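You operate a simulated robot arm through the tools that you are given. There is no shell and no other tool. Be economical: measure what you need, move in short steps, check, and stop when the job is done.

You are at the controls of a simulated robot arm. One attempt, no reset.

TASK
Put things in order on the black bench top. At the end: the orange lamp is in the small yellow crate; the grey cap from the black bench top stands where the tapered block stood; the tapered block from the black bench top stands where the felt pad with white grip stood; the felt pad with white grip stands where the orange lamp stood; whatever was shut is shut again. Leave all else as you found it, and nothing knocked over.

Only the result counts: the job must be done as asked and must still hold three seconds after the hand-in. Knocking over, shifting, dropping, spilling or breaking anything else fails it. A push-on lid holds only when it is set on centred and level and pressed home; a screw cap is set on level and turned clockwise until tight.

THE ROBOT
A 6-joint arm with a two-finger parallel gripper, fixed in place. Base frame: the origin is at the foot of the arm, x ahead of it, y to its left, z up; the work surface is at about z = 0.86. Lengths are in m, angles in degrees, forces in N, time in s.
With the tool pointing down near the work surface it reaches from about 0.26 to 0.68 m from the base axis. Its first joint turns from -66.0 to 66.0 degrees. Payload 2.9 kg.
The TCP is the grasp point between the finger pads, 0.03 m short of the fingertips. In the tool frame z runs along the fingers and y along their closing line. The gripper opens to 0.11 m. The fingers are 0.02 m wide and 0.01 m thick; the gripper's body (0.048 by 0.112 m) begins 0.055 m behind the TCP.
Orientation is told as [roll, pitch, yaw] about the base's x, y, z axes, in that order, counted from this pose: with the fingers straight down and closing along the base's y, the tool's x points along the base's -x, its y along +y and its z along -z.

THE INTERFACE
- The arm moves only by the tool apply_moves. Its argument "targets" is a list of rows, each an object (a shift or turn left out is 0, a gripper value left out holds the last) with "rotation": the turn, a rotation vector about the tool's x, y, z in units of 60 degrees (1.0 is 60 degrees), a list of three; "xyz": the shift along the tool's x, y, z in units of 250 mm (1.0 is 250 mm), a list of three; "gripper": the closure, from 0 (fully open) to 1 (shut). In form: [{"rotation": [ax, ay, az], "xyz": [tx, ty, tz], "gripper": gripper}, ...]. A call has 1 to 20 rows; each row is the pose to reach, as a shift and turn from the pose commanded when the call began, along the tool's axes at that moment. A call with a number of a shift or a turn outside -1 to 1 is refused whole. Rows are played at 5 a second. More than 0.05 m and 8.6 degrees between two rows, or a gripper value outside its range, and nothing of the call is played. Where a pose cannot be reached the arm comes as near as it can. A force on the tool above 40 N (or 10 N above the force at the start of the call, whichever is more), or a blocked arm, ends the call early, and 0.2 s more pass. Each finger travels about 0.108 m/s and halts on what it meets, pressing with about 29 N; the grip force reading is that of the motor and also rises with nothing between the fingers. The clock runs only during rows and for 0.2 s after the last one: add rows that repeat a pose to give the fingers time. The reply holds the time, the measured pose of the TCP, the force on the tool along the base axes, the opening and the grip force, in the units named above and with some noise.
- Cameras (640 x 400 px; columns grow to the right, rows downward): "scene" is fixed at [0.0789, 0.4343, 1.4061]; the picture's right is [-0.69, -0.73, 0.00], its down [-0.31, 0.29, -0.91] and it looks along [0.66, -0.62, -0.42] (base axes); focal length 320 px, centre (320, 200). "wrist" rides on the gripper at [0.072, 0.017, -0.103] in the tool frame; the picture's right is [-0.23, 0.97, 0.00], its down [-0.76, -0.18, -0.62] and it looks along [-0.61, -0.14, 0.78] (tool axes); focal length 222 px, centre (320, 200). There is no depth. A picture from a camera that has moved, and an enlarged one, comes with that camera's place and axes in the base frame and with its lens. The place of the scene camera against the robot may be out by one fixed shift of up to 0.012 m in any direction.
- capture(camera): a new picture of that camera. The clock stands still meanwhile.
- enlarge(camera, box): a new picture of the part [left, top, right, bottom] of that camera's present view, enlarged. The clock stands still meanwhile.
- close_job(): hands the job in; it is judged then, once.

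Work in short steps. Places have to be worked out from the pictures, the camera data and where the tool is seen: move nearer, look again, correct. Check each grasp and each placing, and mend what went wrong. You have 120 turns and 84 pictures in all, those below and enlarged ones among them. Open the gripper and draw the arm clear of the work before you hand the job in, unless the task says otherwise; then end with one line.

The tools are called by a JSON object that holds its "op" and its "data". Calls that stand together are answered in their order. apply_moves: Moves the arm, as the interface text tells. Its arguments: {"type":"object","properties":{"targets":{"type":"array","items":{"type":"object","properties":{"rotation":{"type":"array","items":{"type":"number"}},"xyz":{"type":"array","items":{"type":"number"}},"gripper":{"type":"number"}}}}},"required":["targets"]} The other tools are called the same way: capture (camera) takes a picture; enlarge (camera, box) takes an enlarged picture of a part of a camera's view; close_job () hands the job in.

At the start:

```text
t: 0.0
tcp_pos: [0.4016, -0.1878, 1.1998]
tool_rot: [0.0, 0.0, 0.1]
wrist_force: [-0.2, -0.2, -0.3]
gripper_width: 0.1098
finger_force: 0.0
```

scene: 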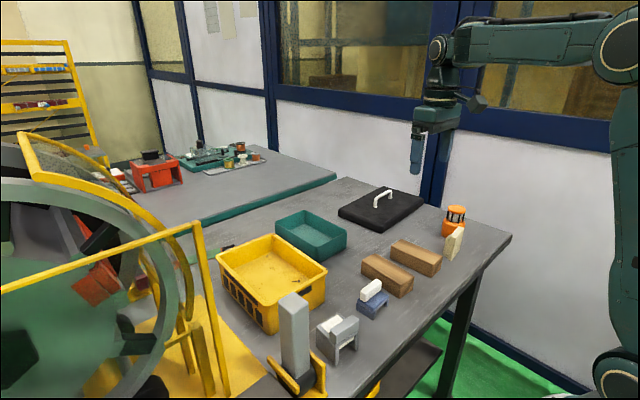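
wrist: 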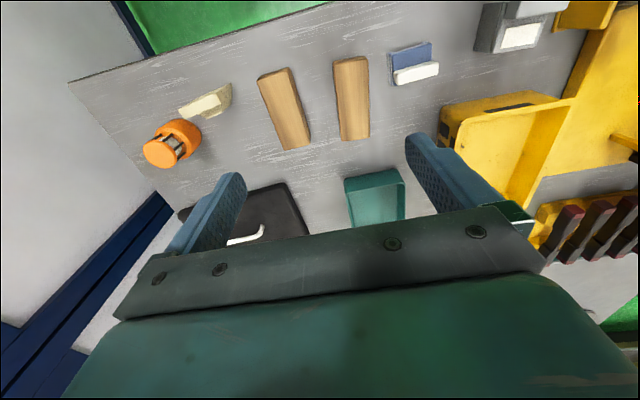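

I'll take a closer look at the bench first to identify the items.

{"op": "enlarge", "data": {"camera": "scene", "box": [200, 170, 520, 400]}}

{"op": "enlarge", "data": {"camera": "scene", "box": [60, 120, 300, 260]}}

{"op": "enlarge", "data": {"camera": "wrist", "box": [360, 0, 640, 260]}}

{"op": "enlarge", "data": {"camera": "wrist", "box": [120, 30, 420, 250]}}

```text
1.74 times, centred on (360, 285) of scene
camera zoom: at [0.0789, 0.4343, 1.4061], right [-0.69, -0.73, 0.0], down [-0.31, 0.29, -0.91], along [0.66, -0.62, -0.42], focal length 556 px, centre (250, 52)
```

zoom: 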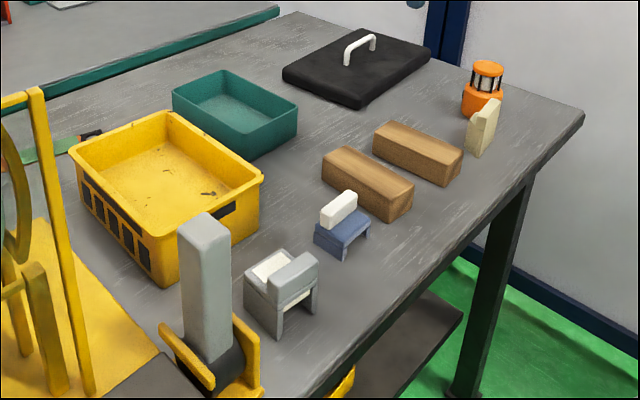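

```text
2.67 times, centred on (180, 190) of scene
camera zoom: at [0.0789, 0.4343, 1.4061], right [-0.69, -0.73, 0.0], down [-0.31, 0.29, -0.91], along [0.66, -0.62, -0.42], focal length 852 px, centre (693, 227)
```

zoom: 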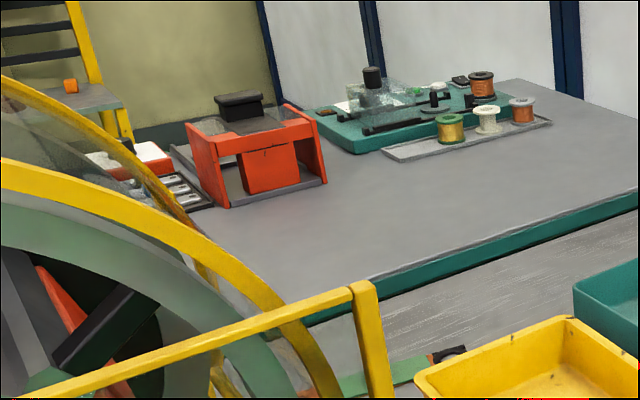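

```text
1.54 times, centred on (500, 130) of wrist
camera zoom: at [0.3299, -0.1713, 1.304], right [0.23, 0.97, 0.0], down [0.76, -0.18, 0.62], along [0.61, -0.14, -0.78], focal length 342 px, centre (43, 308)
```

zoom: 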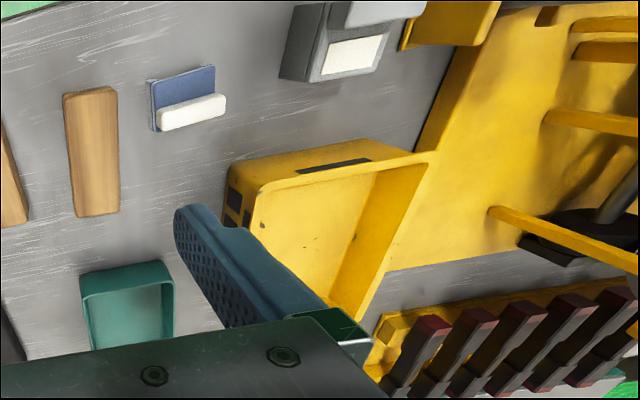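

```text
1.82 times, centred on (270, 140) of wrist
camera zoom: at [0.3299, -0.1713, 1.304], right [0.23, 0.97, 0.0], down [0.76, -0.18, 0.62], along [0.61, -0.14, -0.78], focal length 404 px, centre (411, 309)
```

zoom: 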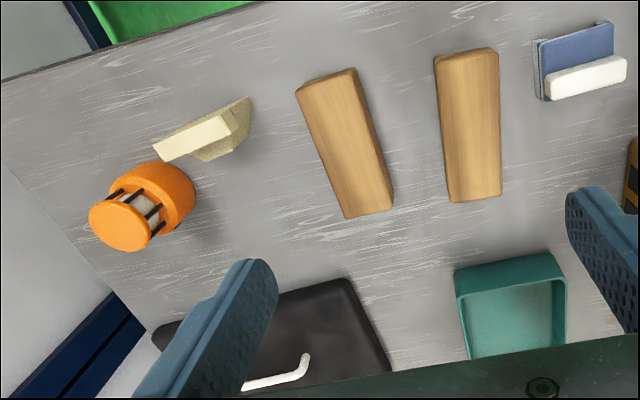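

Candidates: the blue pad with a white bar is near (0.43,-0.07), the grey piece near (0.41,0.07), the beige wedge and lamp near (0.43,-0.47), and the yellow crate near (0.6,0.1). I'll move back and lower for a closer wrist view.

{"op": "apply_moves", "data": {"targets": [{"xyz": [0.1, 0.13, 0.08], "gripper": 0}, {"xyz": [0.2, 0.26, 0.16]}, {"xyz": [0.3, 0.39, 0.24]}, {"xyz": [0.4, 0.52, 0.32]}, {"xyz": [0.48, 0.64, 0.4]}, {"xyz": [0.48, 0.64, 0.4]}]}}

{"op": "capture", "data": {"camera": "wrist"}}

```text
t: 1.4
tcp_pos: [0.2794, -0.0259, 1.1019]
tool_rot: [0.0, 0.0, 0.0]
wrist_force: [-0.1, -0.9, -0.4]
gripper_width: 0.11
finger_force: 0.1
```

```text
77 pictures are left
camera wrist: at [0.2072, -0.0093, 1.2056], right [0.23, 0.97, 0.0], down [0.76, -0.18, 0.62], along [0.61, -0.14, -0.78], focal length 222 px, centre (320, 200)
```

wrist: 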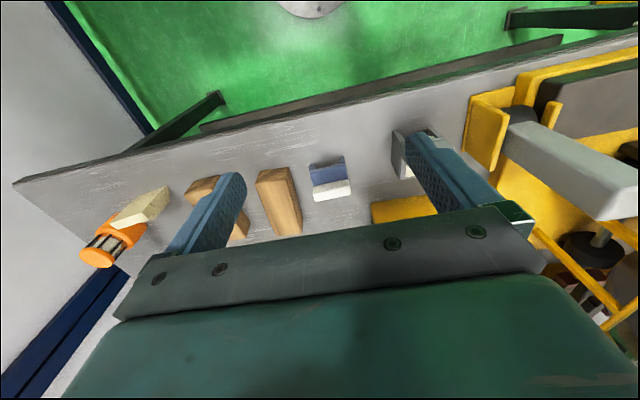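

I'll enlarge the middle of this view to inspect the blue pad and the others.

{"op": "enlarge", "data": {"camera": "wrist", "box": [240, 110, 440, 240]}}

{"op": "enlarge", "data": {"camera": "wrist", "box": [60, 150, 260, 280]}}

{"op": "enlarge", "data": {"camera": "scene", "box": [300, 260, 420, 380]}}

{"op": "enlarge", "data": {"camera": "scene", "box": [410, 190, 510, 280]}}

```text
3.08 times, centred on (340, 175) of wrist
camera zoom: at [0.2072, -0.0093, 1.2056], right [0.23, 0.97, 0.0], down [0.76, -0.18, 0.62], along [0.61, -0.14, -0.78], focal length 684 px, centre (258, 277)
```

zoom: 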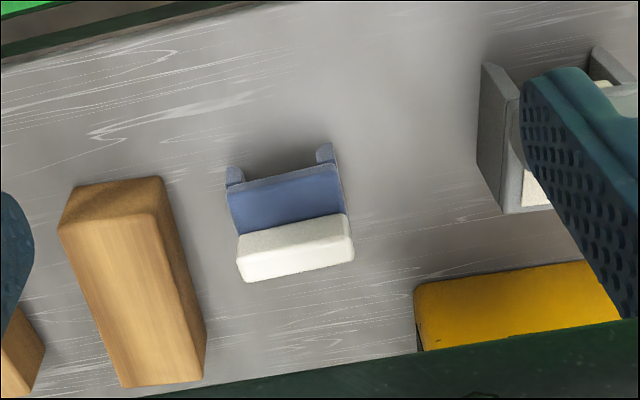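

```text
3.08 times, centred on (160, 215) of wrist
camera zoom: at [0.2072, -0.0093, 1.2056], right [0.23, 0.97, 0.0], down [0.76, -0.18, 0.62], along [0.61, -0.14, -0.78], focal length 684 px, centre (812, 154)
```

zoom: 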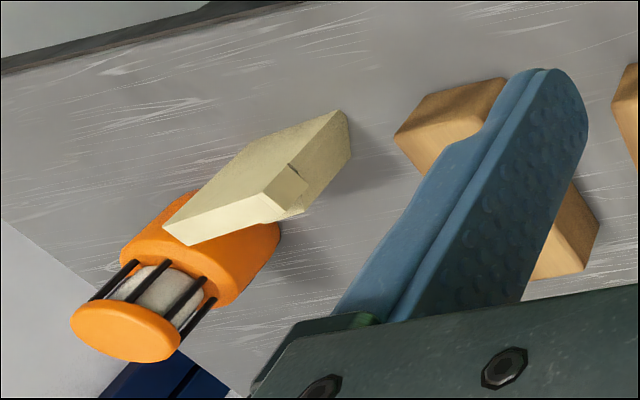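

```text
3.33 times, centred on (360, 320) of scene
camera zoom: at [0.0789, 0.4343, 1.4061], right [-0.69, -0.73, 0.0], down [-0.31, 0.29, -0.91], along [0.66, -0.62, -0.42], focal length 1065 px, centre (187, -200)
```

zoom: 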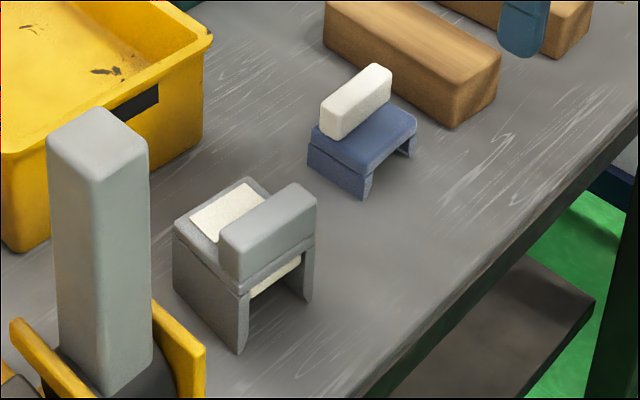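

```text
4.44 times, centred on (460, 235) of scene
camera zoom: at [0.0789, 0.4343, 1.4061], right [-0.69, -0.73, 0.0], down [-0.31, 0.29, -0.91], along [0.66, -0.62, -0.42], focal length 1420 px, centre (-302, 44)
```

zoom: 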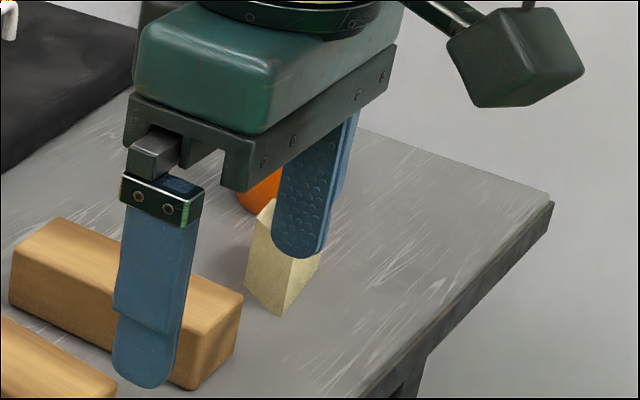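

The blue piece is the felt pad with the white grip, the grey bridge piece is the cap, and the beige wedge is the tapered block. Next I'll turn toward the lamp for a close look.

{"op": "apply_moves", "data": {"targets": [{"rotation": [0, 0, 0.133], "xyz": [0, -0.166, 0]}, {"rotation": [0, 0, 0.266], "xyz": [0, -0.333, 0]}, {"rotation": [0, 0, 0.4], "xyz": [0, -0.5, 0]}, {"rotation": [0, 0, 0.533], "xyz": [0, -0.666, 0]}, {"rotation": [0, 0, 0.666], "xyz": [0, -0.833, 0]}, {"rotation": [0, 0, 0.8], "xyz": [0, -1, 0]}, {"rotation": [0, 0, 0.8], "xyz": [0, -1, 0]}]}}

{"op": "capture", "data": {"camera": "wrist"}}

{"op": "capture", "data": {"camera": "scene"}}

```text
t: 3.0
tcp_pos: [0.2808, -0.2815, 1.1011]
tool_rot: [-0.1, -0.1, -48.1]
wrist_force: [-0.3, -0.3, 0.0]
gripper_width: 0.11
finger_force: 0.0
```

```text
72 pictures are left
camera wrist: at [0.246, -0.2158, 1.2033], right [0.88, 0.48, 0.0], down [0.38, -0.69, 0.62], along [0.3, -0.55, -0.78], focal length 222 px, centre (320, 200)
```

wrist: 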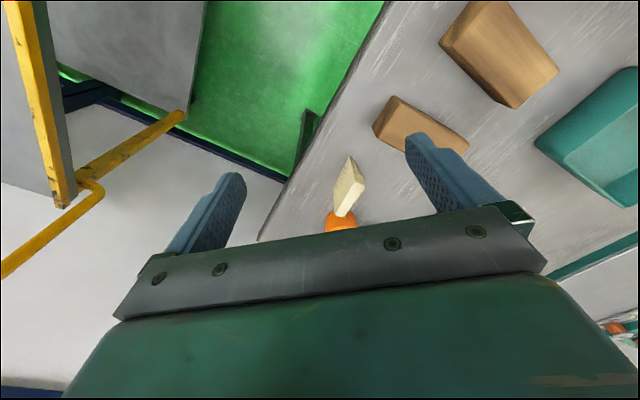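

```text
71 pictures are left
```

scene: 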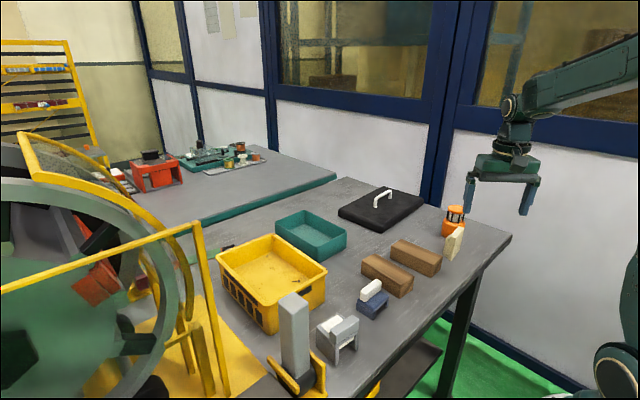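

The lamp is near (0.43,-0.47), about 0.1 m high, with the wedge just inside it. I'll move the camera more directly above it.

{"op": "apply_moves", "data": {"targets": [{"xyz": [-0.16, -0.02, -0.05]}, {"xyz": [-0.31, -0.04, -0.1]}, {"xyz": [-0.47, -0.06, -0.15]}, {"xyz": [-0.62, -0.078, -0.2]}, {"xyz": [-0.62, -0.078, -0.2]}]}}

{"op": "enlarge", "data": {"camera": "wrist", "box": [220, 60, 420, 230]}}

{"op": "enlarge", "data": {"camera": "scene", "box": [420, 190, 500, 270]}}

```text
t: 4.2
tcp_pos: [0.3711, -0.4099, 1.1499]
tool_rot: [0.0, 0.0, -47.9]
wrist_force: [1.0, 0.8, -1.0]
gripper_width: 0.1101
finger_force: 0.0
```

```text
2.35 times, centred on (320, 145) of wrist
camera zoom: at [0.3365, -0.345, 1.2544], right [0.88, 0.48, 0.0], down [0.38, -0.69, 0.62], along [0.3, -0.54, -0.78], focal length 523 px, centre (320, 329)
```

zoom: 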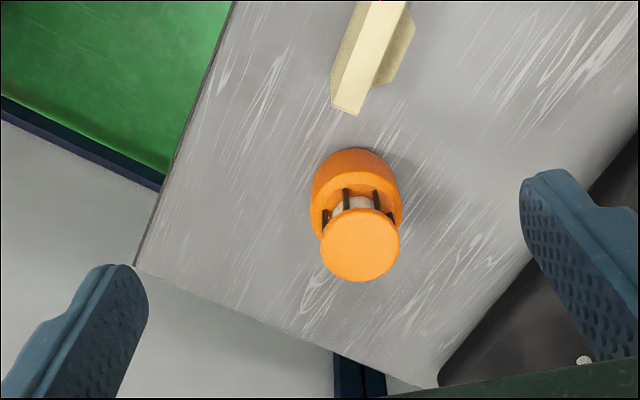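

```text
5.00 times, centred on (460, 230) of scene
camera zoom: at [0.0789, 0.4343, 1.4061], right [-0.69, -0.73, 0.0], down [-0.31, 0.29, -0.91], along [0.66, -0.62, -0.42], focal length 1597 px, centre (-380, 50)
```

zoom: 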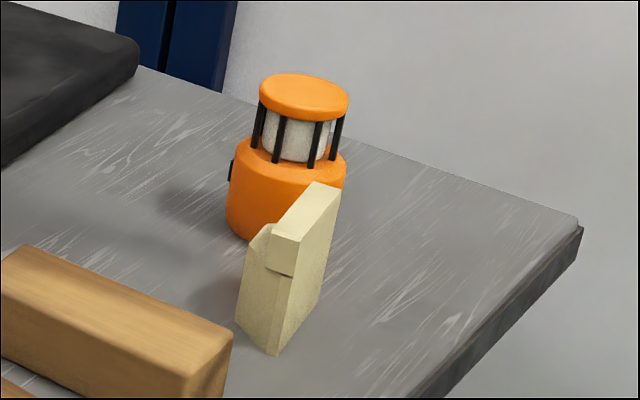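

The lamp is about 0.068 m wide at its base, 0.09 m tall, and centred near (0.44,-0.478). I'll go above it with yaw -73, to keep the fingers off the side switch and the wedge, and check the alignment.

{"op": "apply_moves", "data": {"targets": [{"xyz": [-0.1, 0.006, 0.09], "rotation": [0, 0, 0.104]}, {"xyz": [-0.2, 0.012, 0.18], "rotation": [0, 0, 0.208]}, {"xyz": [-0.3, 0.018, 0.27], "rotation": [0, 0, 0.312]}, {"xyz": [-0.387, 0.023, 0.36], "rotation": [0, 0, 0.417]}, {"xyz": [-0.387, 0.023, 0.36], "rotation": [0, 0, 0.417]}]}}

{"op": "capture", "data": {"camera": "wrist"}}

{"op": "enlarge", "data": {"camera": "scene", "box": [400, 150, 520, 270]}}

```text
t: 5.4
tcp_pos: [0.4418, -0.4768, 1.0617]
tool_rot: [0.1, 0.0, -73.1]
wrist_force: [0.4, 0.3, -0.2]
gripper_width: 0.1102
finger_force: 0.0
```

```text
68 pictures are left
camera wrist: at [0.4372, -0.4035, 1.1647], right [1.0, 0.07, 0.0], down [0.05, -0.78, 0.62], along [0.04, -0.62, -0.78], focal length 222 px, centre (320, 200)
```

wrist: 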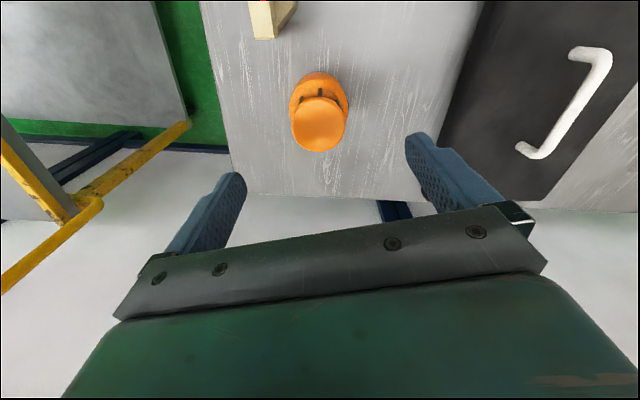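

```text
3.33 times, centred on (460, 210) of scene
camera zoom: at [0.0789, 0.4343, 1.4061], right [-0.69, -0.73, 0.0], down [-0.31, 0.29, -0.91], along [0.66, -0.62, -0.42], focal length 1065 px, centre (-147, 167)
```

zoom: 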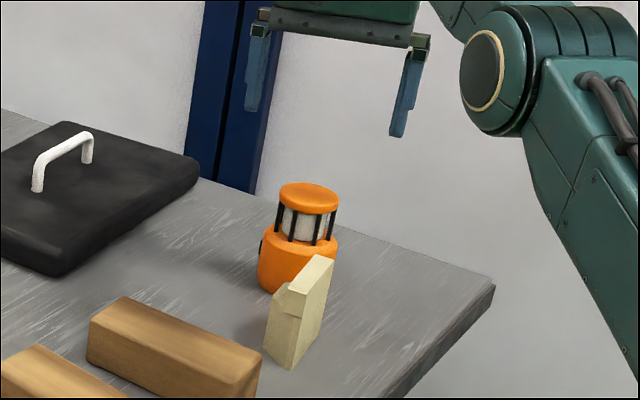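

The lamp is well centred under the tool and its top is at about z 0.955. I'll descend to z≈0.91.

{"op": "apply_moves", "data": {"targets": [{"xyz": [0, 0, 0.18]}, {"xyz": [0, 0, 0.35]}, {"xyz": [0, 0, 0.48]}, {"xyz": [0, 0, 0.56]}, {"xyz": [0, 0, 0.607]}, {"xyz": [0, 0, 0.607]}]}}

{"op": "capture", "data": {"camera": "wrist"}}

{"op": "enlarge", "data": {"camera": "scene", "box": [400, 150, 520, 270]}}

```text
t: 6.8
tcp_pos: [0.44, -0.4724, 0.9077]
tool_rot: [0.1, -0.1, -73.0]
wrist_force: [-0.4, -0.1, -0.9]
gripper_width: 0.1098
finger_force: 0.0
```

```text
66 pictures are left
camera wrist: at [0.4353, -0.3992, 1.0113], right [1.0, 0.07, 0.0], down [0.05, -0.78, 0.62], along [0.04, -0.62, -0.78], focal length 222 px, centre (320, 200)
```

wrist: 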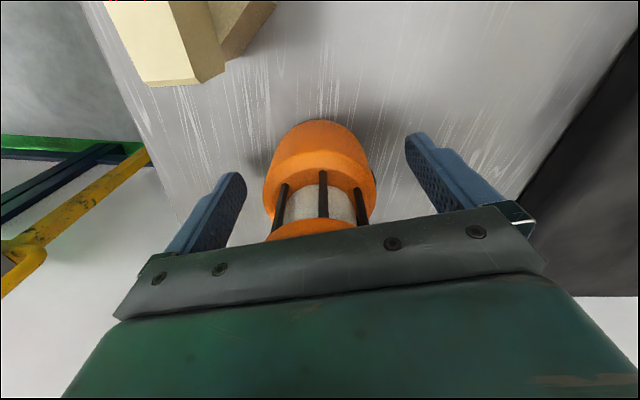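

```text
3.33 times, centred on (460, 210) of scene
camera zoom: at [0.0789, 0.4343, 1.4061], right [-0.69, -0.73, 0.0], down [-0.31, 0.29, -0.91], along [0.66, -0.62, -0.42], focal length 1065 px, centre (-147, 167)
```

zoom: 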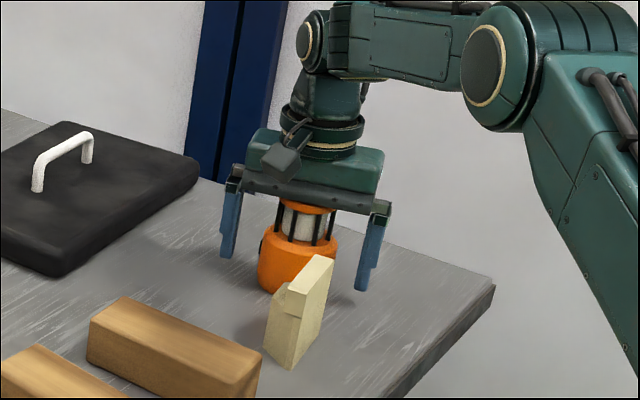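

It is laterally centred, but the lamp looks about 1 cm further out than the TCP. I'll shift outward and then close.

{"op": "apply_moves", "data": {"targets": [{"xyz": [-0.018, 0, 0]}, {"xyz": [-0.036, 0, 0]}, {"xyz": [-0.036, 0, 0]}, {"xyz": [-0.036, 0, 0], "gripper": 0.2}, {"xyz": [-0.036, 0, 0], "gripper": 0.4}, {"xyz": [-0.036, 0, 0], "gripper": 0.6}, {"xyz": [-0.036, 0, 0], "gripper": 0.6}, {"xyz": [-0.036, 0, 0], "gripper": 0.6}]}}

{"op": "capture", "data": {"camera": "wrist"}}

```text
t: 8.6
tcp_pos: [0.443, -0.4832, 0.9087]
tool_rot: [0.0, 0.0, -73.0]
wrist_force: [0.1, -0.8, 0.0]
gripper_width: 0.0654
finger_force: 28.9
```

```text
64 pictures are left
camera wrist: at [0.4385, -0.4089, 1.0118], right [1.0, 0.07, 0.0], down [0.05, -0.78, 0.62], along [0.04, -0.62, -0.78], focal length 222 px, centre (320, 200)
```

wrist: 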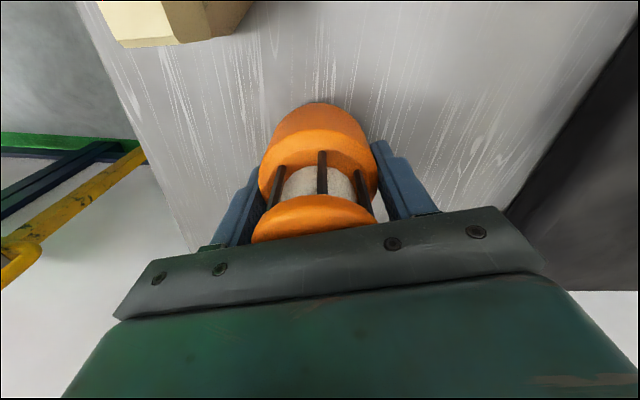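

The lamp is held at 0.065 m wide, and its spot is recorded as (0.443,-0.483). I'll lift it and check that it comes along.

{"op": "apply_moves", "data": {"targets": [{"xyz": [0, 0, -0.1]}, {"xyz": [0, 0, -0.25]}, {"xyz": [0, 0, -0.42]}, {"xyz": [0, 0, -0.6]}, {"xyz": [0, 0, -0.76]}, {"xyz": [0, 0, -0.76]}]}}

{"op": "apply_moves", "data": {"targets": [{"xyz": [0.136, 0.083, 0], "rotation": [0, 0, -0.086]}, {"xyz": [0.272, 0.167, 0], "rotation": [0, 0, -0.171]}, {"xyz": [0.408, 0.25, 0], "rotation": [0, 0, -0.257]}, {"xyz": [0.543, 0.333, 0], "rotation": [0, 0, -0.343]}, {"xyz": [0.679, 0.416, 0], "rotation": [0, 0, -0.429]}, {"xyz": [0.815, 0.5, 0], "rotation": [0, 0, -0.514]}, {"xyz": [0.951, 0.583, 0], "rotation": [0, 0, -0.6]}, {"xyz": [0.951, 0.583, 0], "rotation": [0, 0, -0.6]}]}}

{"op": "capture", "data": {"camera": "scene"}}

{"op": "capture", "data": {"camera": "wrist"}}

```text
t: 10.0
tcp_pos: [0.434, -0.4702, 1.0947]
tool_rot: [-0.1, 0.1, -73.0]
wrist_force: [-0.3, 0.3, -2.5]
gripper_width: 0.065
finger_force: 28.3
out of reach, approached as far as the arm can: row 4, 5, 6
```

```text
t: 11.8
tcp_pos: [0.506, -0.2038, 1.0953]
tool_rot: [0.1, 0.0, -37.0]
wrist_force: [0.0, -0.4, -2.3]
gripper_width: 0.0655
finger_force: 29.2
```

```text
63 pictures are left
```

scene: 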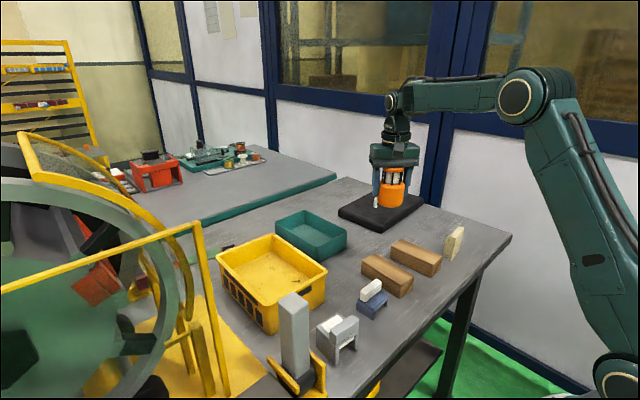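

```text
62 pictures are left
camera wrist: at [0.4583, -0.1474, 1.1986], right [0.77, 0.64, 0.0], down [0.5, -0.6, 0.62], along [0.4, -0.48, -0.78], focal length 222 px, centre (320, 200)
```

wrist: 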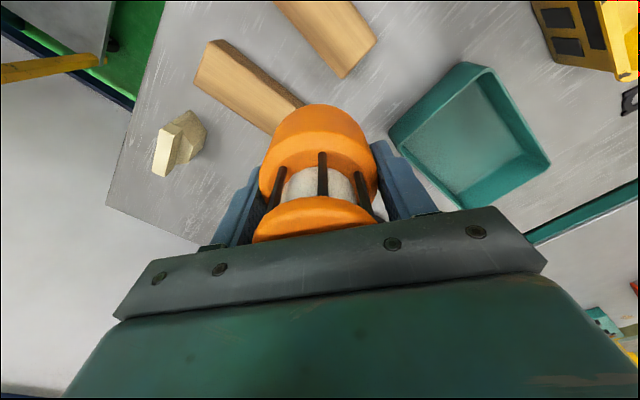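

The lamp is secure. I'll continue toward the crate, straightening the yaw.

{"op": "apply_moves", "data": {"targets": [{"xyz": [0.057, 0.161, 0], "rotation": [0, 0, -0.123]}, {"xyz": [0.115, 0.322, 0], "rotation": [0, 0, -0.247]}, {"xyz": [0.172, 0.484, 0], "rotation": [0, 0, -0.37]}, {"xyz": [0.23, 0.645, 0], "rotation": [0, 0, -0.493]}, {"xyz": [0.287, 0.806, 0], "rotation": [0, 0, -0.617]}, {"xyz": [0.287, 0.806, 0], "rotation": [0, 0, -0.617]}]}}

{"op": "capture", "data": {"camera": "wrist"}}

```text
t: 13.2
tcp_pos: [0.5666, 0.0005, 1.0923]
tool_rot: [0.0, 0.0, 0.1]
wrist_force: [-1.1, -0.6, -2.0]
gripper_width: 0.0651
finger_force: 28.4
```

```text
61 pictures are left
camera wrist: at [0.4942, 0.0183, 1.1963], right [0.23, 0.97, 0.0], down [0.76, -0.18, 0.62], along [0.61, -0.14, -0.78], focal length 222 px, centre (320, 200)
```

wrist: 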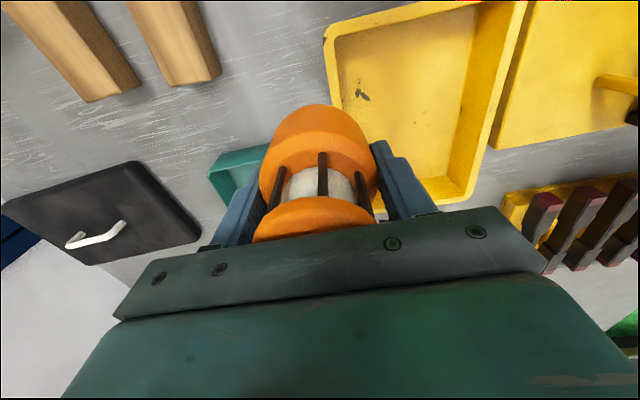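

Crate inner centre is about (0.605,0.103). I'll move above it, verify with the scene camera, and then descend.

{"op": "apply_moves", "data": {"targets": [{"xyz": [-0.06, 0.19, 0]}, {"xyz": [-0.132, 0.38, 0]}, {"xyz": [-0.132, 0.41, 0]}, {"xyz": [-0.132, 0.41, 0.12]}, {"xyz": [-0.132, 0.41, 0.24]}, {"xyz": [-0.132, 0.41, 0.24]}]}}

{"op": "capture", "data": {"camera": "scene"}}

{"op": "capture", "data": {"camera": "wrist"}}

```text
refused: row 2 steps farther than a row can; nothing moved
```

```text
60 pictures are left
```

scene: 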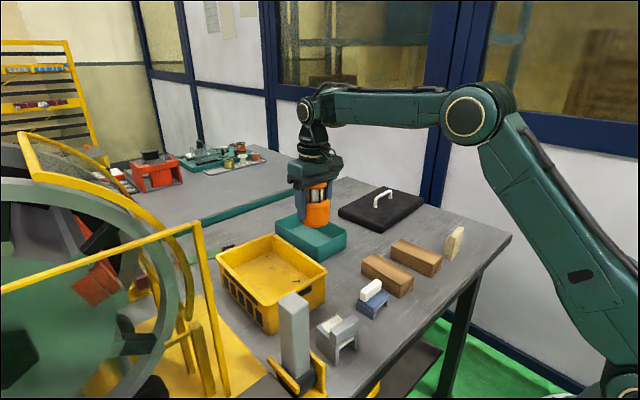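

```text
59 pictures are left
camera wrist: at [0.4942, 0.0183, 1.1963], right [0.23, 0.97, 0.0], down [0.76, -0.18, 0.62], along [0.61, -0.14, -0.78], focal length 222 px, centre (320, 200)
```

wrist: 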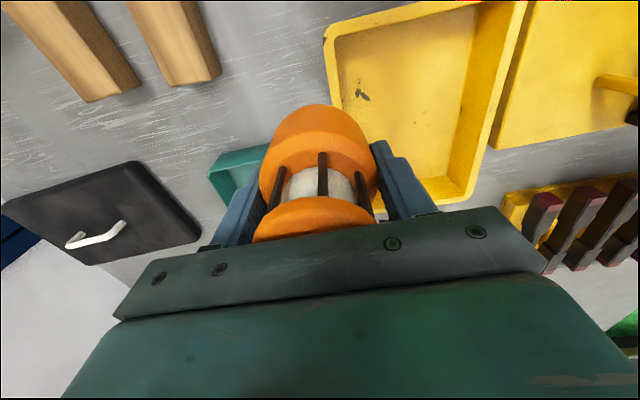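

That call was refused because one step was too long, so I'll redo it with finer steps.

{"op": "apply_moves", "data": {"targets": [{"xyz": [-0.044, 0.14, 0]}, {"xyz": [-0.088, 0.28, 0]}, {"xyz": [-0.132, 0.41, 0]}, {"xyz": [-0.132, 0.41, 0.12]}, {"xyz": [-0.132, 0.41, 0.24]}, {"xyz": [-0.132, 0.41, 0.24]}]}}

{"op": "capture", "data": {"camera": "scene"}}

{"op": "capture", "data": {"camera": "wrist"}}

```text
t: 14.6
tcp_pos: [0.5992, 0.1016, 1.0335]
tool_rot: [0.0, 0.0, 0.0]
wrist_force: [0.2, 0.5, -2.9]
gripper_width: 0.0655
finger_force: 29.3
```

```text
58 pictures are left
```

scene: 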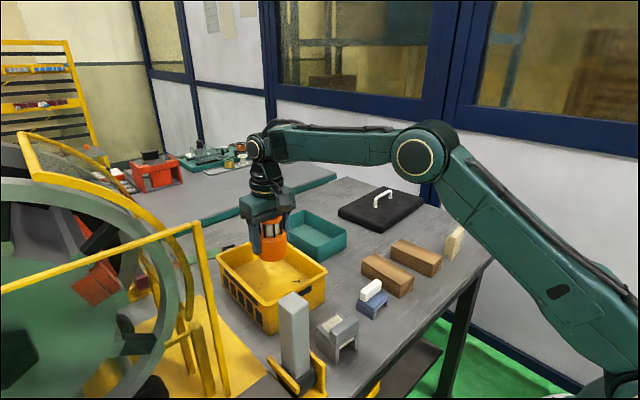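

```text
57 pictures are left
camera wrist: at [0.527, 0.1187, 1.1367], right [0.23, 0.97, 0.0], down [0.76, -0.18, 0.62], along [0.61, -0.14, -0.78], focal length 222 px, centre (320, 200)
```

wrist: 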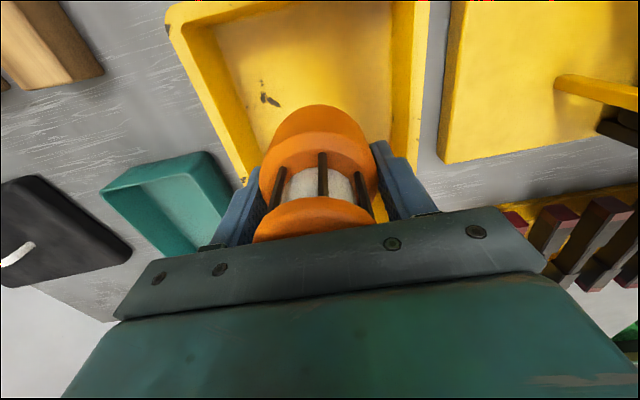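

The lamp is over the crate interior. I'll descend gently until contact.

{"op": "apply_moves", "data": {"targets": [{"xyz": [0, 0, 0.12]}, {"xyz": [0, 0, 0.24]}, {"xyz": [0, 0, 0.36]}, {"xyz": [0, 0, 0.42]}, {"xyz": [0, 0, 0.44]}, {"xyz": [0, 0, 0.45]}, {"xyz": [0, 0, 0.46]}, {"xyz": [0, 0, 0.47]}, {"xyz": [0, 0, 0.48]}, {"xyz": [0, 0, 0.49]}]}}

{"op": "capture", "data": {"camera": "wrist"}}

```text
t: 15.6
tcp_pos: [0.604, 0.1039, 0.9395]
tool_rot: [0.2, -1.0, 0.1]
wrist_force: [-0.4, 0.1, 5.4]
gripper_width: 0.0651
finger_force: 29.2
stopped in row 5: the force on the tool passed its limit (the readings are from after the stop); the commanded pose is now the measured one
```

```text
56 pictures are left
camera wrist: at [0.5293, 0.1202, 1.0424], right [0.23, 0.97, 0.01], down [0.75, -0.18, 0.64], along [0.62, -0.14, -0.77], focal length 222 px, centre (320, 200)
```

wrist: 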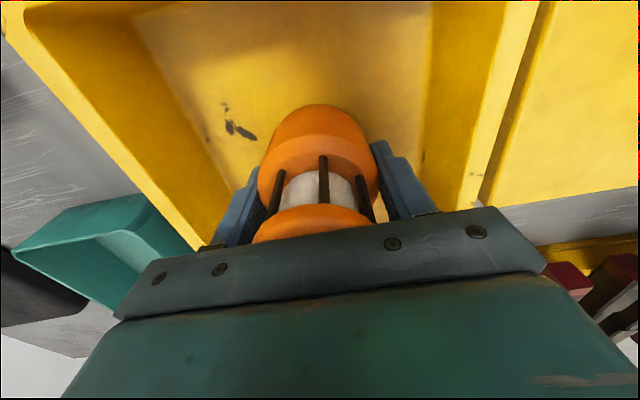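

Contact came at z=0.9395, which is higher than I expected. I'll check from the side what touched.

{"op": "enlarge", "data": {"camera": "scene", "box": [190, 160, 350, 340]}}

```text
2.22 times, centred on (270, 250) of scene
camera zoom: at [0.0788, 0.4343, 1.4061], right [-0.69, -0.73, 0.0], down [-0.31, 0.29, -0.91], along [0.66, -0.62, -0.42], focal length 710 px, centre (431, 89)
```

zoom: 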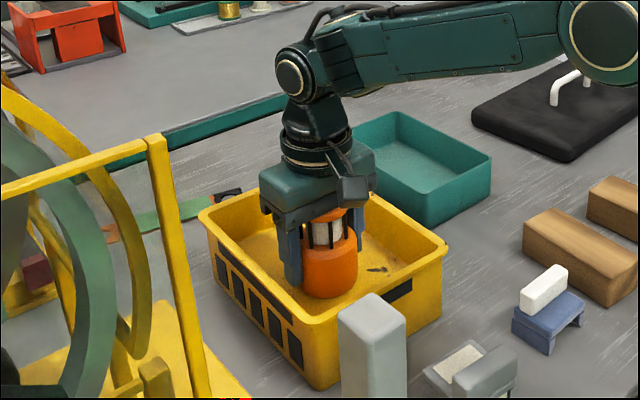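

It appears to be resting on the crate floor. I'll level off, ease up a millimetre, and open slightly.

{"op": "apply_moves", "data": {"targets": [{"xyz": [0, 0, -0.006], "rotation": [0, 0.0167, 0], "gripper": 0.6}, {"xyz": [0, 0, -0.006], "rotation": [0, 0.0167, 0], "gripper": 0.35}, {"xyz": [0, 0, -0.006], "rotation": [0, 0.0167, 0], "gripper": 0.27}, {"xyz": [0, 0, -0.006], "rotation": [0, 0.0167, 0], "gripper": 0.27}]}}

{"op": "capture", "data": {"camera": "wrist"}}

```text
t: 16.6
tcp_pos: [0.6031, 0.1041, 0.9403]
tool_rot: [0.1, 0.1, -0.1]
wrist_force: [-0.5, -0.1, -0.2]
gripper_width: 0.0804
finger_force: 0.1
```

```text
54 pictures are left
camera wrist: at [0.5312, 0.12, 1.0444], right [0.23, 0.97, 0.0], down [0.76, -0.18, 0.62], along [0.61, -0.14, -0.78], focal length 222 px, centre (320, 200)
```

wrist: 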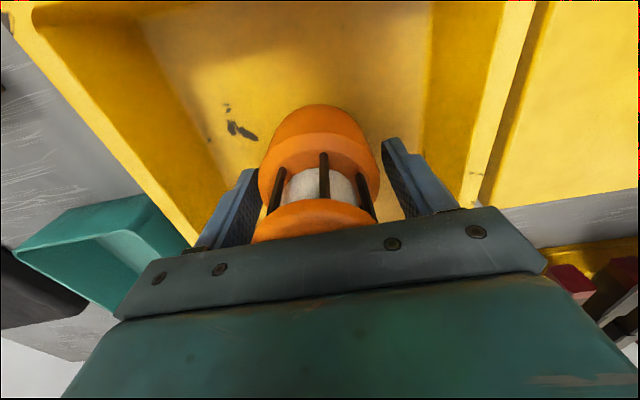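

The lamp is released and standing. I'll rise straight up and check.

{"op": "apply_moves", "data": {"targets": [{"xyz": [0, 0, -0.1]}, {"xyz": [0, 0, -0.25]}, {"xyz": [0, 0, -0.42]}, {"xyz": [0, 0, -0.6]}, {"xyz": [0, 0, -0.7], "gripper": 0}, {"xyz": [0, 0, -0.7]}]}}

{"op": "enlarge", "data": {"camera": "scene", "box": [190, 160, 430, 380]}}

```text
t: 18.0
tcp_pos: [0.6029, 0.1017, 1.1191]
tool_rot: [0.1, 0.1, -0.1]
wrist_force: [0.6, -0.5, 0.0]
gripper_width: 0.1101
finger_force: 0.1
```

```text
1.82 times, centred on (310, 270) of scene
camera zoom: at [0.0789, 0.4343, 1.4061], right [-0.69, -0.73, 0.0], down [-0.31, 0.29, -0.91], along [0.66, -0.62, -0.42], focal length 581 px, centre (338, 73)
```

zoom: 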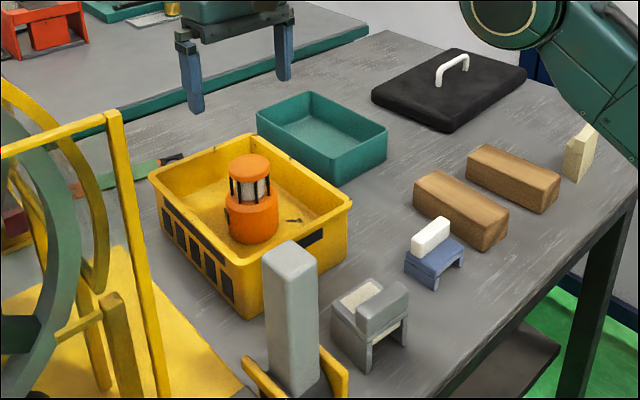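

The lamp stands in the crate. Next is the blue pad, so I'll move above it.

{"op": "apply_moves", "data": {"targets": [{"xyz": [0.122, -0.098, 0]}, {"xyz": [0.244, -0.196, 0]}, {"xyz": [0.366, -0.294, 0.04]}, {"xyz": [0.488, -0.392, 0.1]}, {"xyz": [0.61, -0.49, 0.17]}, {"xyz": [0.732, -0.588, 0.236]}, {"xyz": [0.732, -0.588, 0.236]}]}}

{"op": "enlarge", "data": {"camera": "wrist", "box": [220, 20, 440, 200]}}

```text
t: 19.6
tcp_pos: [0.5205, -0.0346, 1.1465]
tool_rot: [0.1, 0.5, 0.0]
wrist_force: [0.1, -0.7, 0.1]
gripper_width: 0.1102
finger_force: 0.1
out of reach, approached as far as the arm can: row 2, 3, 4, 5, 6, 7
```

```text
2.22 times, centred on (330, 110) of wrist
camera zoom: at [0.4492, -0.0187, 1.2507], right [0.23, 0.97, 0.0], down [0.77, -0.18, 0.62], along [0.6, -0.14, -0.79], focal length 494 px, centre (298, 400)
```

zoom: 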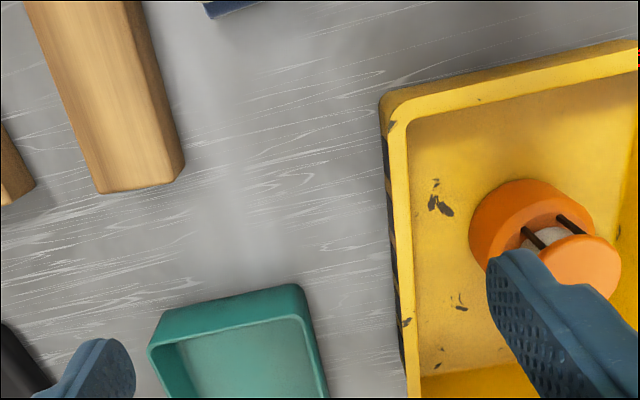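

The arm halted at (0.52,-0.035), out of reach in an odd place. I'll carry on from here in smaller steps, going lower.

{"op": "apply_moves", "data": {"targets": [{"xyz": [0, -0.05, 0.1]}, {"xyz": [0.1, -0.06, 0.2]}, {"xyz": [0.2, -0.06, 0.28]}, {"xyz": [0.3, -0.06, 0.34]}, {"xyz": [0.4, -0.06, 0.34]}, {"xyz": [0.4, -0.06, 0.34]}]}}

{"op": "enlarge", "data": {"camera": "wrist", "box": [220, 20, 440, 200]}}

```text
t: 21.0
tcp_pos: [0.5276, -0.0438, 1.1411]
tool_rot: [0.1, 0.2, 0.0]
wrist_force: [-0.4, -0.5, -0.2]
gripper_width: 0.11
finger_force: 0.0
out of reach, approached as far as the arm can: row 1, 2, 3, 4, 5, 6
```

```text
2.22 times, centred on (330, 110) of wrist
camera zoom: at [0.4548, -0.0277, 1.2452], right [0.23, 0.97, 0.0], down [0.76, -0.18, 0.62], along [0.6, -0.14, -0.79], focal length 494 px, centre (298, 400)
```

zoom: 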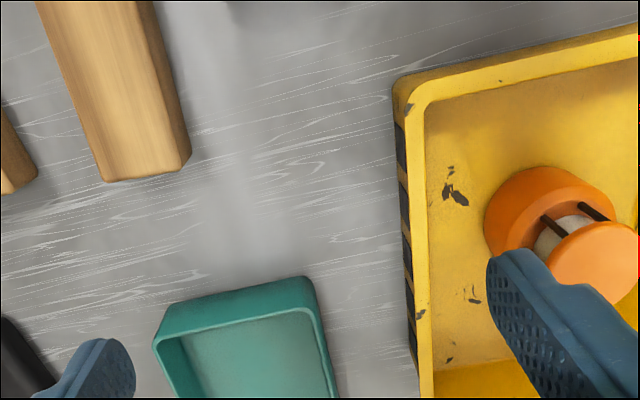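

It seems stuck in an awkward joint branch. I'll back out toward the pose that worked before at (0.567,0,1.09).

{"op": "apply_moves", "data": {"targets": [{"xyz": [-0.08, 0.09, 0.05]}, {"xyz": [-0.156, 0.176, 0.12]}, {"xyz": [-0.156, 0.176, 0.196]}, {"xyz": [-0.156, 0.176, 0.196]}]}}

{"op": "capture", "data": {"camera": "scene"}}

```text
t: 22.0
tcp_pos: [0.5693, -0.002, 1.0931]
tool_rot: [0.1, 0.1, -0.2]
wrist_force: [0.0, -0.3, 0.3]
gripper_width: 0.1098
finger_force: 0.1
```

```text
50 pictures are left
```

scene: 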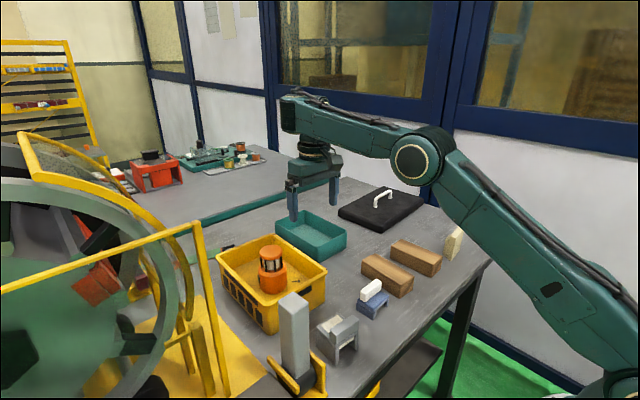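

The elbow seems to have flipped when the arm stretched near full reach. I'll extend out straight again and come back in low so it folds the normal way.

{"op": "apply_moves", "data": {"targets": [{"xyz": [-0.15, 0, 0.0]}, {"xyz": [-0.3, 0, 0.0]}, {"xyz": [-0.45, 0, 0.0]}, {"xyz": [-0.45, 0, 0.0]}]}}

{"op": "capture", "data": {"camera": "scene"}}

```text
t: 23.0
tcp_pos: [0.6417, -0.0071, 1.0895]
tool_rot: [0.1, 0.1, -0.1]
wrist_force: [-0.6, -0.1, 1.7]
gripper_width: 0.1101
finger_force: 0.0
out of reach, approached as far as the arm can: row 2, 3, 4
```

```text
49 pictures are left
```

scene: 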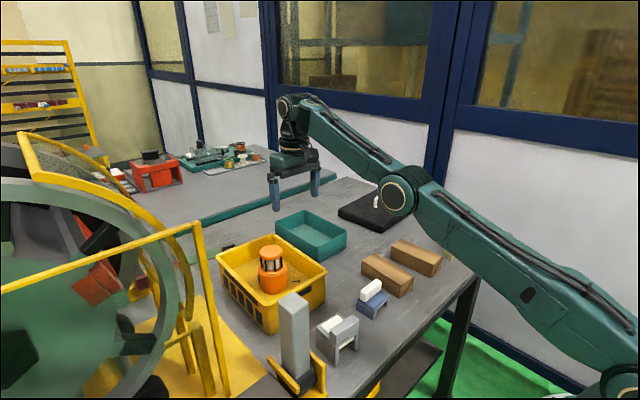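

It is indeed elbow-down. I'll raise the tool so the arm straightens out, and watch the elbow.

{"op": "apply_moves", "data": {"targets": [{"xyz": [0.05, 0, -0.15]}, {"xyz": [0.1, 0, -0.3]}, {"xyz": [0.1, 0, -0.48]}, {"xyz": [0.1, 0, -0.66]}, {"xyz": [0.1, 0, -0.8]}, {"xyz": [0.1, 0, -0.8]}]}}

{"op": "capture", "data": {"camera": "scene"}}

```text
t: 23.7
tcp_pos: [0.616, -0.005, 1.1553]
tool_rot: [0.1, -0.5, -0.1]
wrist_force: [11.9, 1.9, -15.8]
gripper_width: 0.1102
finger_force: 0.0
out of reach, approached as far as the arm can: row 1, 2, 3
stopped in row 3: the force on the tool passed its limit (the readings are from after the stop); the commanded pose is now the measured one
```

```text
48 pictures are left
```

scene: 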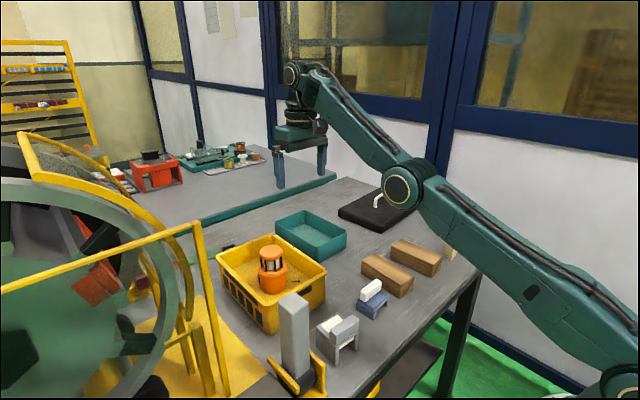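

I'll look closely at the wrist to understand the configuration.

{"op": "enlarge", "data": {"camera": "scene", "box": [250, 40, 450, 220]}}

```text
2.22 times, centred on (350, 130) of scene
camera zoom: at [0.0789, 0.4343, 1.4061], right [-0.69, -0.73, 0.0], down [-0.31, 0.29, -0.91], along [0.66, -0.62, -0.42], focal length 710 px, centre (253, 356)
```

zoom: 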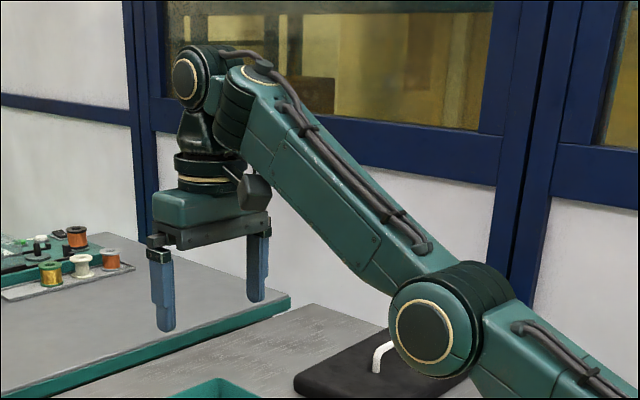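

The wrist looks normal now and the arm is straight. I'll pull in slowly and check.

{"op": "apply_moves", "data": {"targets": [{"xyz": [0, 0, 0.06], "rotation": [0, 0.008, 0]}, {"xyz": [0.02, 0, 0.12], "rotation": [0, 0.008, 0]}, {"xyz": [0.06, 0, 0.18], "rotation": [0, 0.008, 0]}, {"xyz": [0.1, 0, 0.24], "rotation": [0, 0.008, 0]}, {"xyz": [0.15, 0, 0.3], "rotation": [0, 0.008, 0]}, {"xyz": [0.2, 0, 0.36], "rotation": [0, 0.008, 0]}]}}

{"op": "enlarge", "data": {"camera": "scene", "box": [250, 40, 550, 240]}}

```text
t: 25.1
tcp_pos: [0.5655, -0.0061, 1.0654]
tool_rot: [0.2, 0.1, -0.1]
wrist_force: [-0.4, 0.7, -0.1]
gripper_width: 0.1098
finger_force: 0.0
```

```text
2.00 times, centred on (400, 140) of scene
camera zoom: at [0.0789, 0.4343, 1.4061], right [-0.69, -0.73, 0.0], down [-0.31, 0.29, -0.91], along [0.66, -0.62, -0.42], focal length 639 px, centre (160, 320)
```

zoom: 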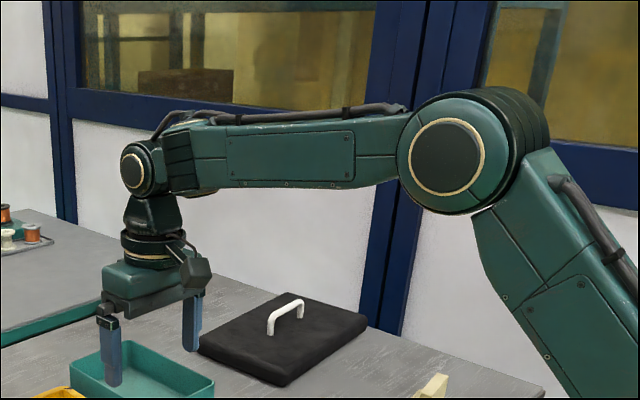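

The arm is back in its normal elbow-up posture. I'll proceed to above the pad at (0.42,-0.045).

{"op": "apply_moves", "data": {"targets": [{"xyz": [0.15, -0.04, 0]}, {"xyz": [0.3, -0.08, 0]}, {"xyz": [0.45, -0.12, 0]}, {"xyz": [0.58, -0.156, 0]}, {"xyz": [0.58, -0.156, 0]}]}}

{"op": "enlarge", "data": {"camera": "wrist", "box": [220, 20, 440, 200]}}

```text
t: 26.3
tcp_pos: [0.4201, -0.0431, 1.0656]
tool_rot: [0.1, 0.0, 0.1]
wrist_force: [0.0, 0.7, 0.0]
gripper_width: 0.11
finger_force: 0.0
```

```text
2.22 times, centred on (330, 110) of wrist
camera zoom: at [0.3484, -0.0268, 1.1692], right [0.23, 0.97, 0.0], down [0.76, -0.18, 0.62], along [0.61, -0.14, -0.78], focal length 494 px, centre (298, 400)
```

zoom: 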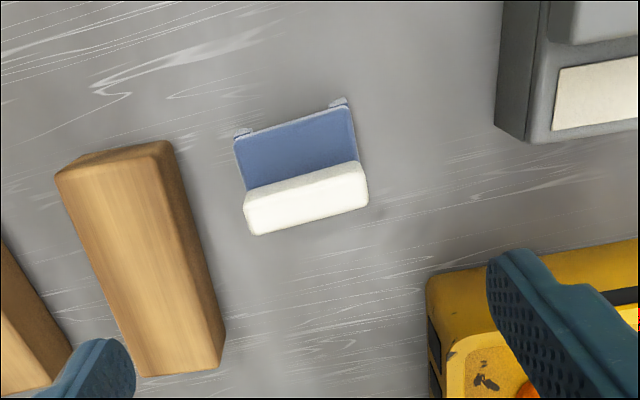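

The pad is centred at about (0.417,-0.040), 0.063 m long along y and 0.047 m deep. The wood block is close (edge at y≈-0.10), so I'll narrow the opening to 0.076 and go down part way.

{"op": "apply_moves", "data": {"targets": [{"xyz": [0.012, 0.012, 0.1], "gripper": 0.31}, {"xyz": [0.012, 0.012, 0.25]}, {"xyz": [0.012, 0.012, 0.38]}, {"xyz": [0.012, 0.012, 0.44]}, {"xyz": [0.012, 0.012, 0.44]}]}}

{"op": "capture", "data": {"camera": "wrist"}}

{"op": "enlarge", "data": {"camera": "scene", "box": [320, 220, 440, 340]}}

```text
t: 27.5
tcp_pos: [0.4141, -0.041, 0.9567]
tool_rot: [0.1, 0.0, 0.0]
wrist_force: [0.0, -0.5, 0.8]
gripper_width: 0.0759
finger_force: 0.1
```

```text
44 pictures are left
camera wrist: at [0.3428, -0.0234, 1.0597], right [0.23, 0.97, 0.0], down [0.76, -0.18, 0.62], along [0.61, -0.14, -0.78], focal length 222 px, centre (320, 200)
```

wrist: 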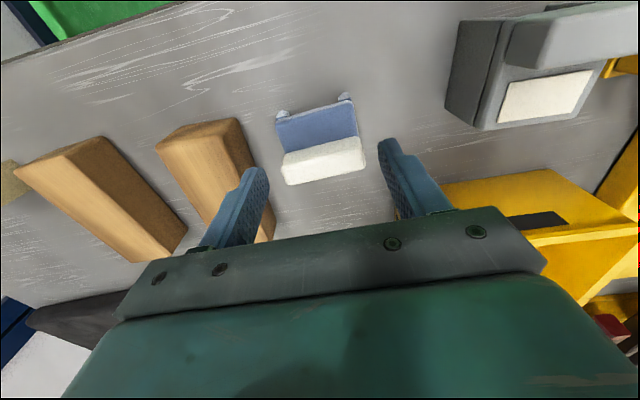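

```text
3.33 times, centred on (380, 280) of scene
camera zoom: at [0.0789, 0.4343, 1.4061], right [-0.69, -0.73, 0.0], down [-0.31, 0.29, -0.91], along [0.66, -0.62, -0.42], focal length 1065 px, centre (120, -67)
```

zoom: 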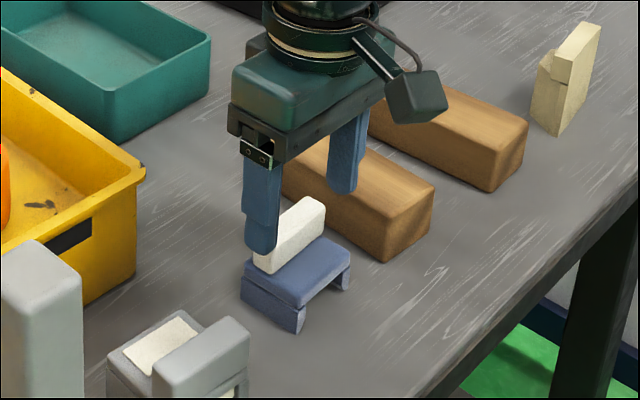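

The left finger should pass between pad and block with about 5–7 mm on each side. I'll shift 1.5 mm to +y, go down partway and check.

{"op": "apply_moves", "data": {"targets": [{"xyz": [-0.008, 0.006, 0.03]}, {"xyz": [-0.008, 0.006, 0.07]}, {"xyz": [-0.008, 0.006, 0.1]}, {"xyz": [-0.008, 0.006, 0.1]}]}}

{"op": "enlarge", "data": {"camera": "wrist", "box": [200, 60, 460, 250]}}

{"op": "enlarge", "data": {"camera": "scene", "box": [340, 240, 420, 320]}}

```text
t: 28.5
tcp_pos: [0.418, -0.0389, 0.9306]
tool_rot: [0.1, 0.2, -0.1]
wrist_force: [0.3, 0.1, -0.3]
gripper_width: 0.0759
finger_force: 0.2
```

```text
2.11 times, centred on (330, 155) of wrist
camera zoom: at [0.3469, -0.0223, 1.0335], right [0.23, 0.97, 0.0], down [0.76, -0.18, 0.62], along [0.61, -0.14, -0.78], focal length 468 px, centre (299, 295)
```

zoom: 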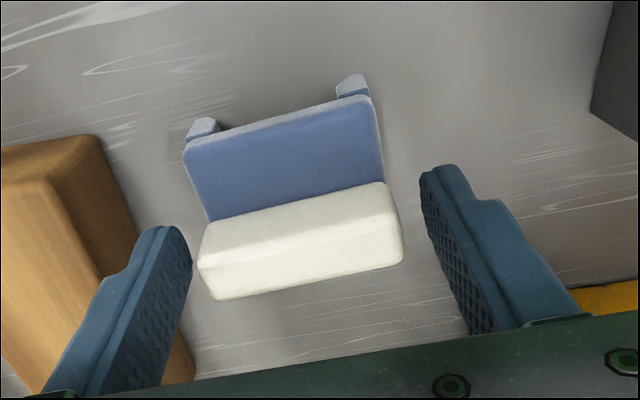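

```text
5.00 times, centred on (380, 280) of scene
camera zoom: at [0.0789, 0.4343, 1.4061], right [-0.69, -0.73, 0.0], down [-0.31, 0.29, -0.91], along [0.66, -0.62, -0.42], focal length 1597 px, centre (20, -200)
```

zoom: 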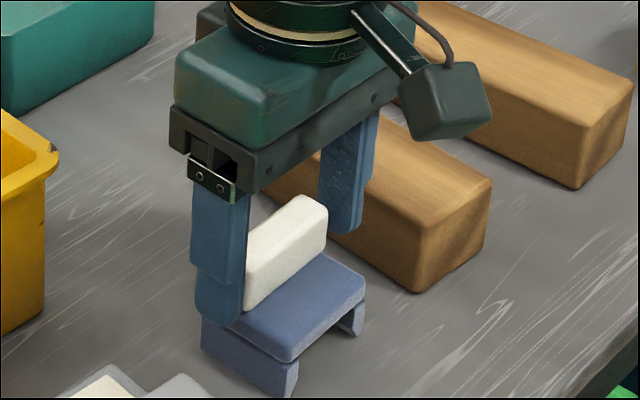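

Both fingers clear the pad and the block. I'll descend to z≈0.897 and close.

{"op": "apply_moves", "data": {"targets": [{"xyz": [0, 0, 0.05]}, {"xyz": [0, 0, 0.1]}, {"xyz": [0, 0, 0.134]}, {"xyz": [0, 0, 0.134]}, {"xyz": [0, 0, 0.134], "gripper": 0.4}, {"xyz": [0, 0, 0.134], "gripper": 0.55}, {"xyz": [0, 0, 0.134], "gripper": 0.55}, {"xyz": [0, 0, 0.134], "gripper": 0.55}]}}

{"op": "enlarge", "data": {"camera": "wrist", "box": [200, 60, 460, 250]}}

```text
t: 30.3
tcp_pos: [0.4191, -0.0399, 0.8952]
tool_rot: [0.2, 0.1, -0.1]
wrist_force: [0.3, 1.1, -0.3]
gripper_width: 0.0623
finger_force: 28.7
```

```text
2.11 times, centred on (330, 155) of wrist
camera zoom: at [0.3471, -0.0226, 0.9993], right [0.23, 0.97, 0.0], down [0.76, -0.18, 0.62], along [0.61, -0.14, -0.78], focal length 468 px, centre (299, 295)
```

zoom: 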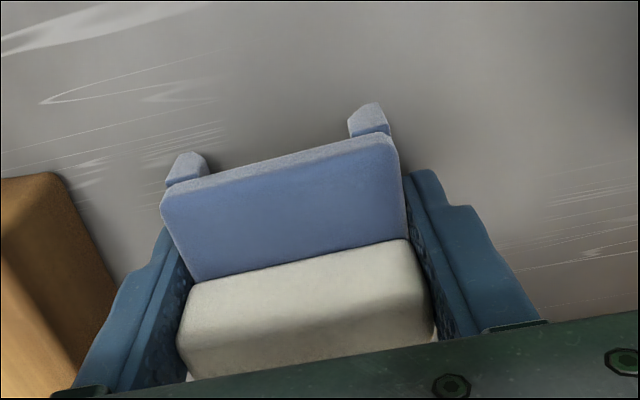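

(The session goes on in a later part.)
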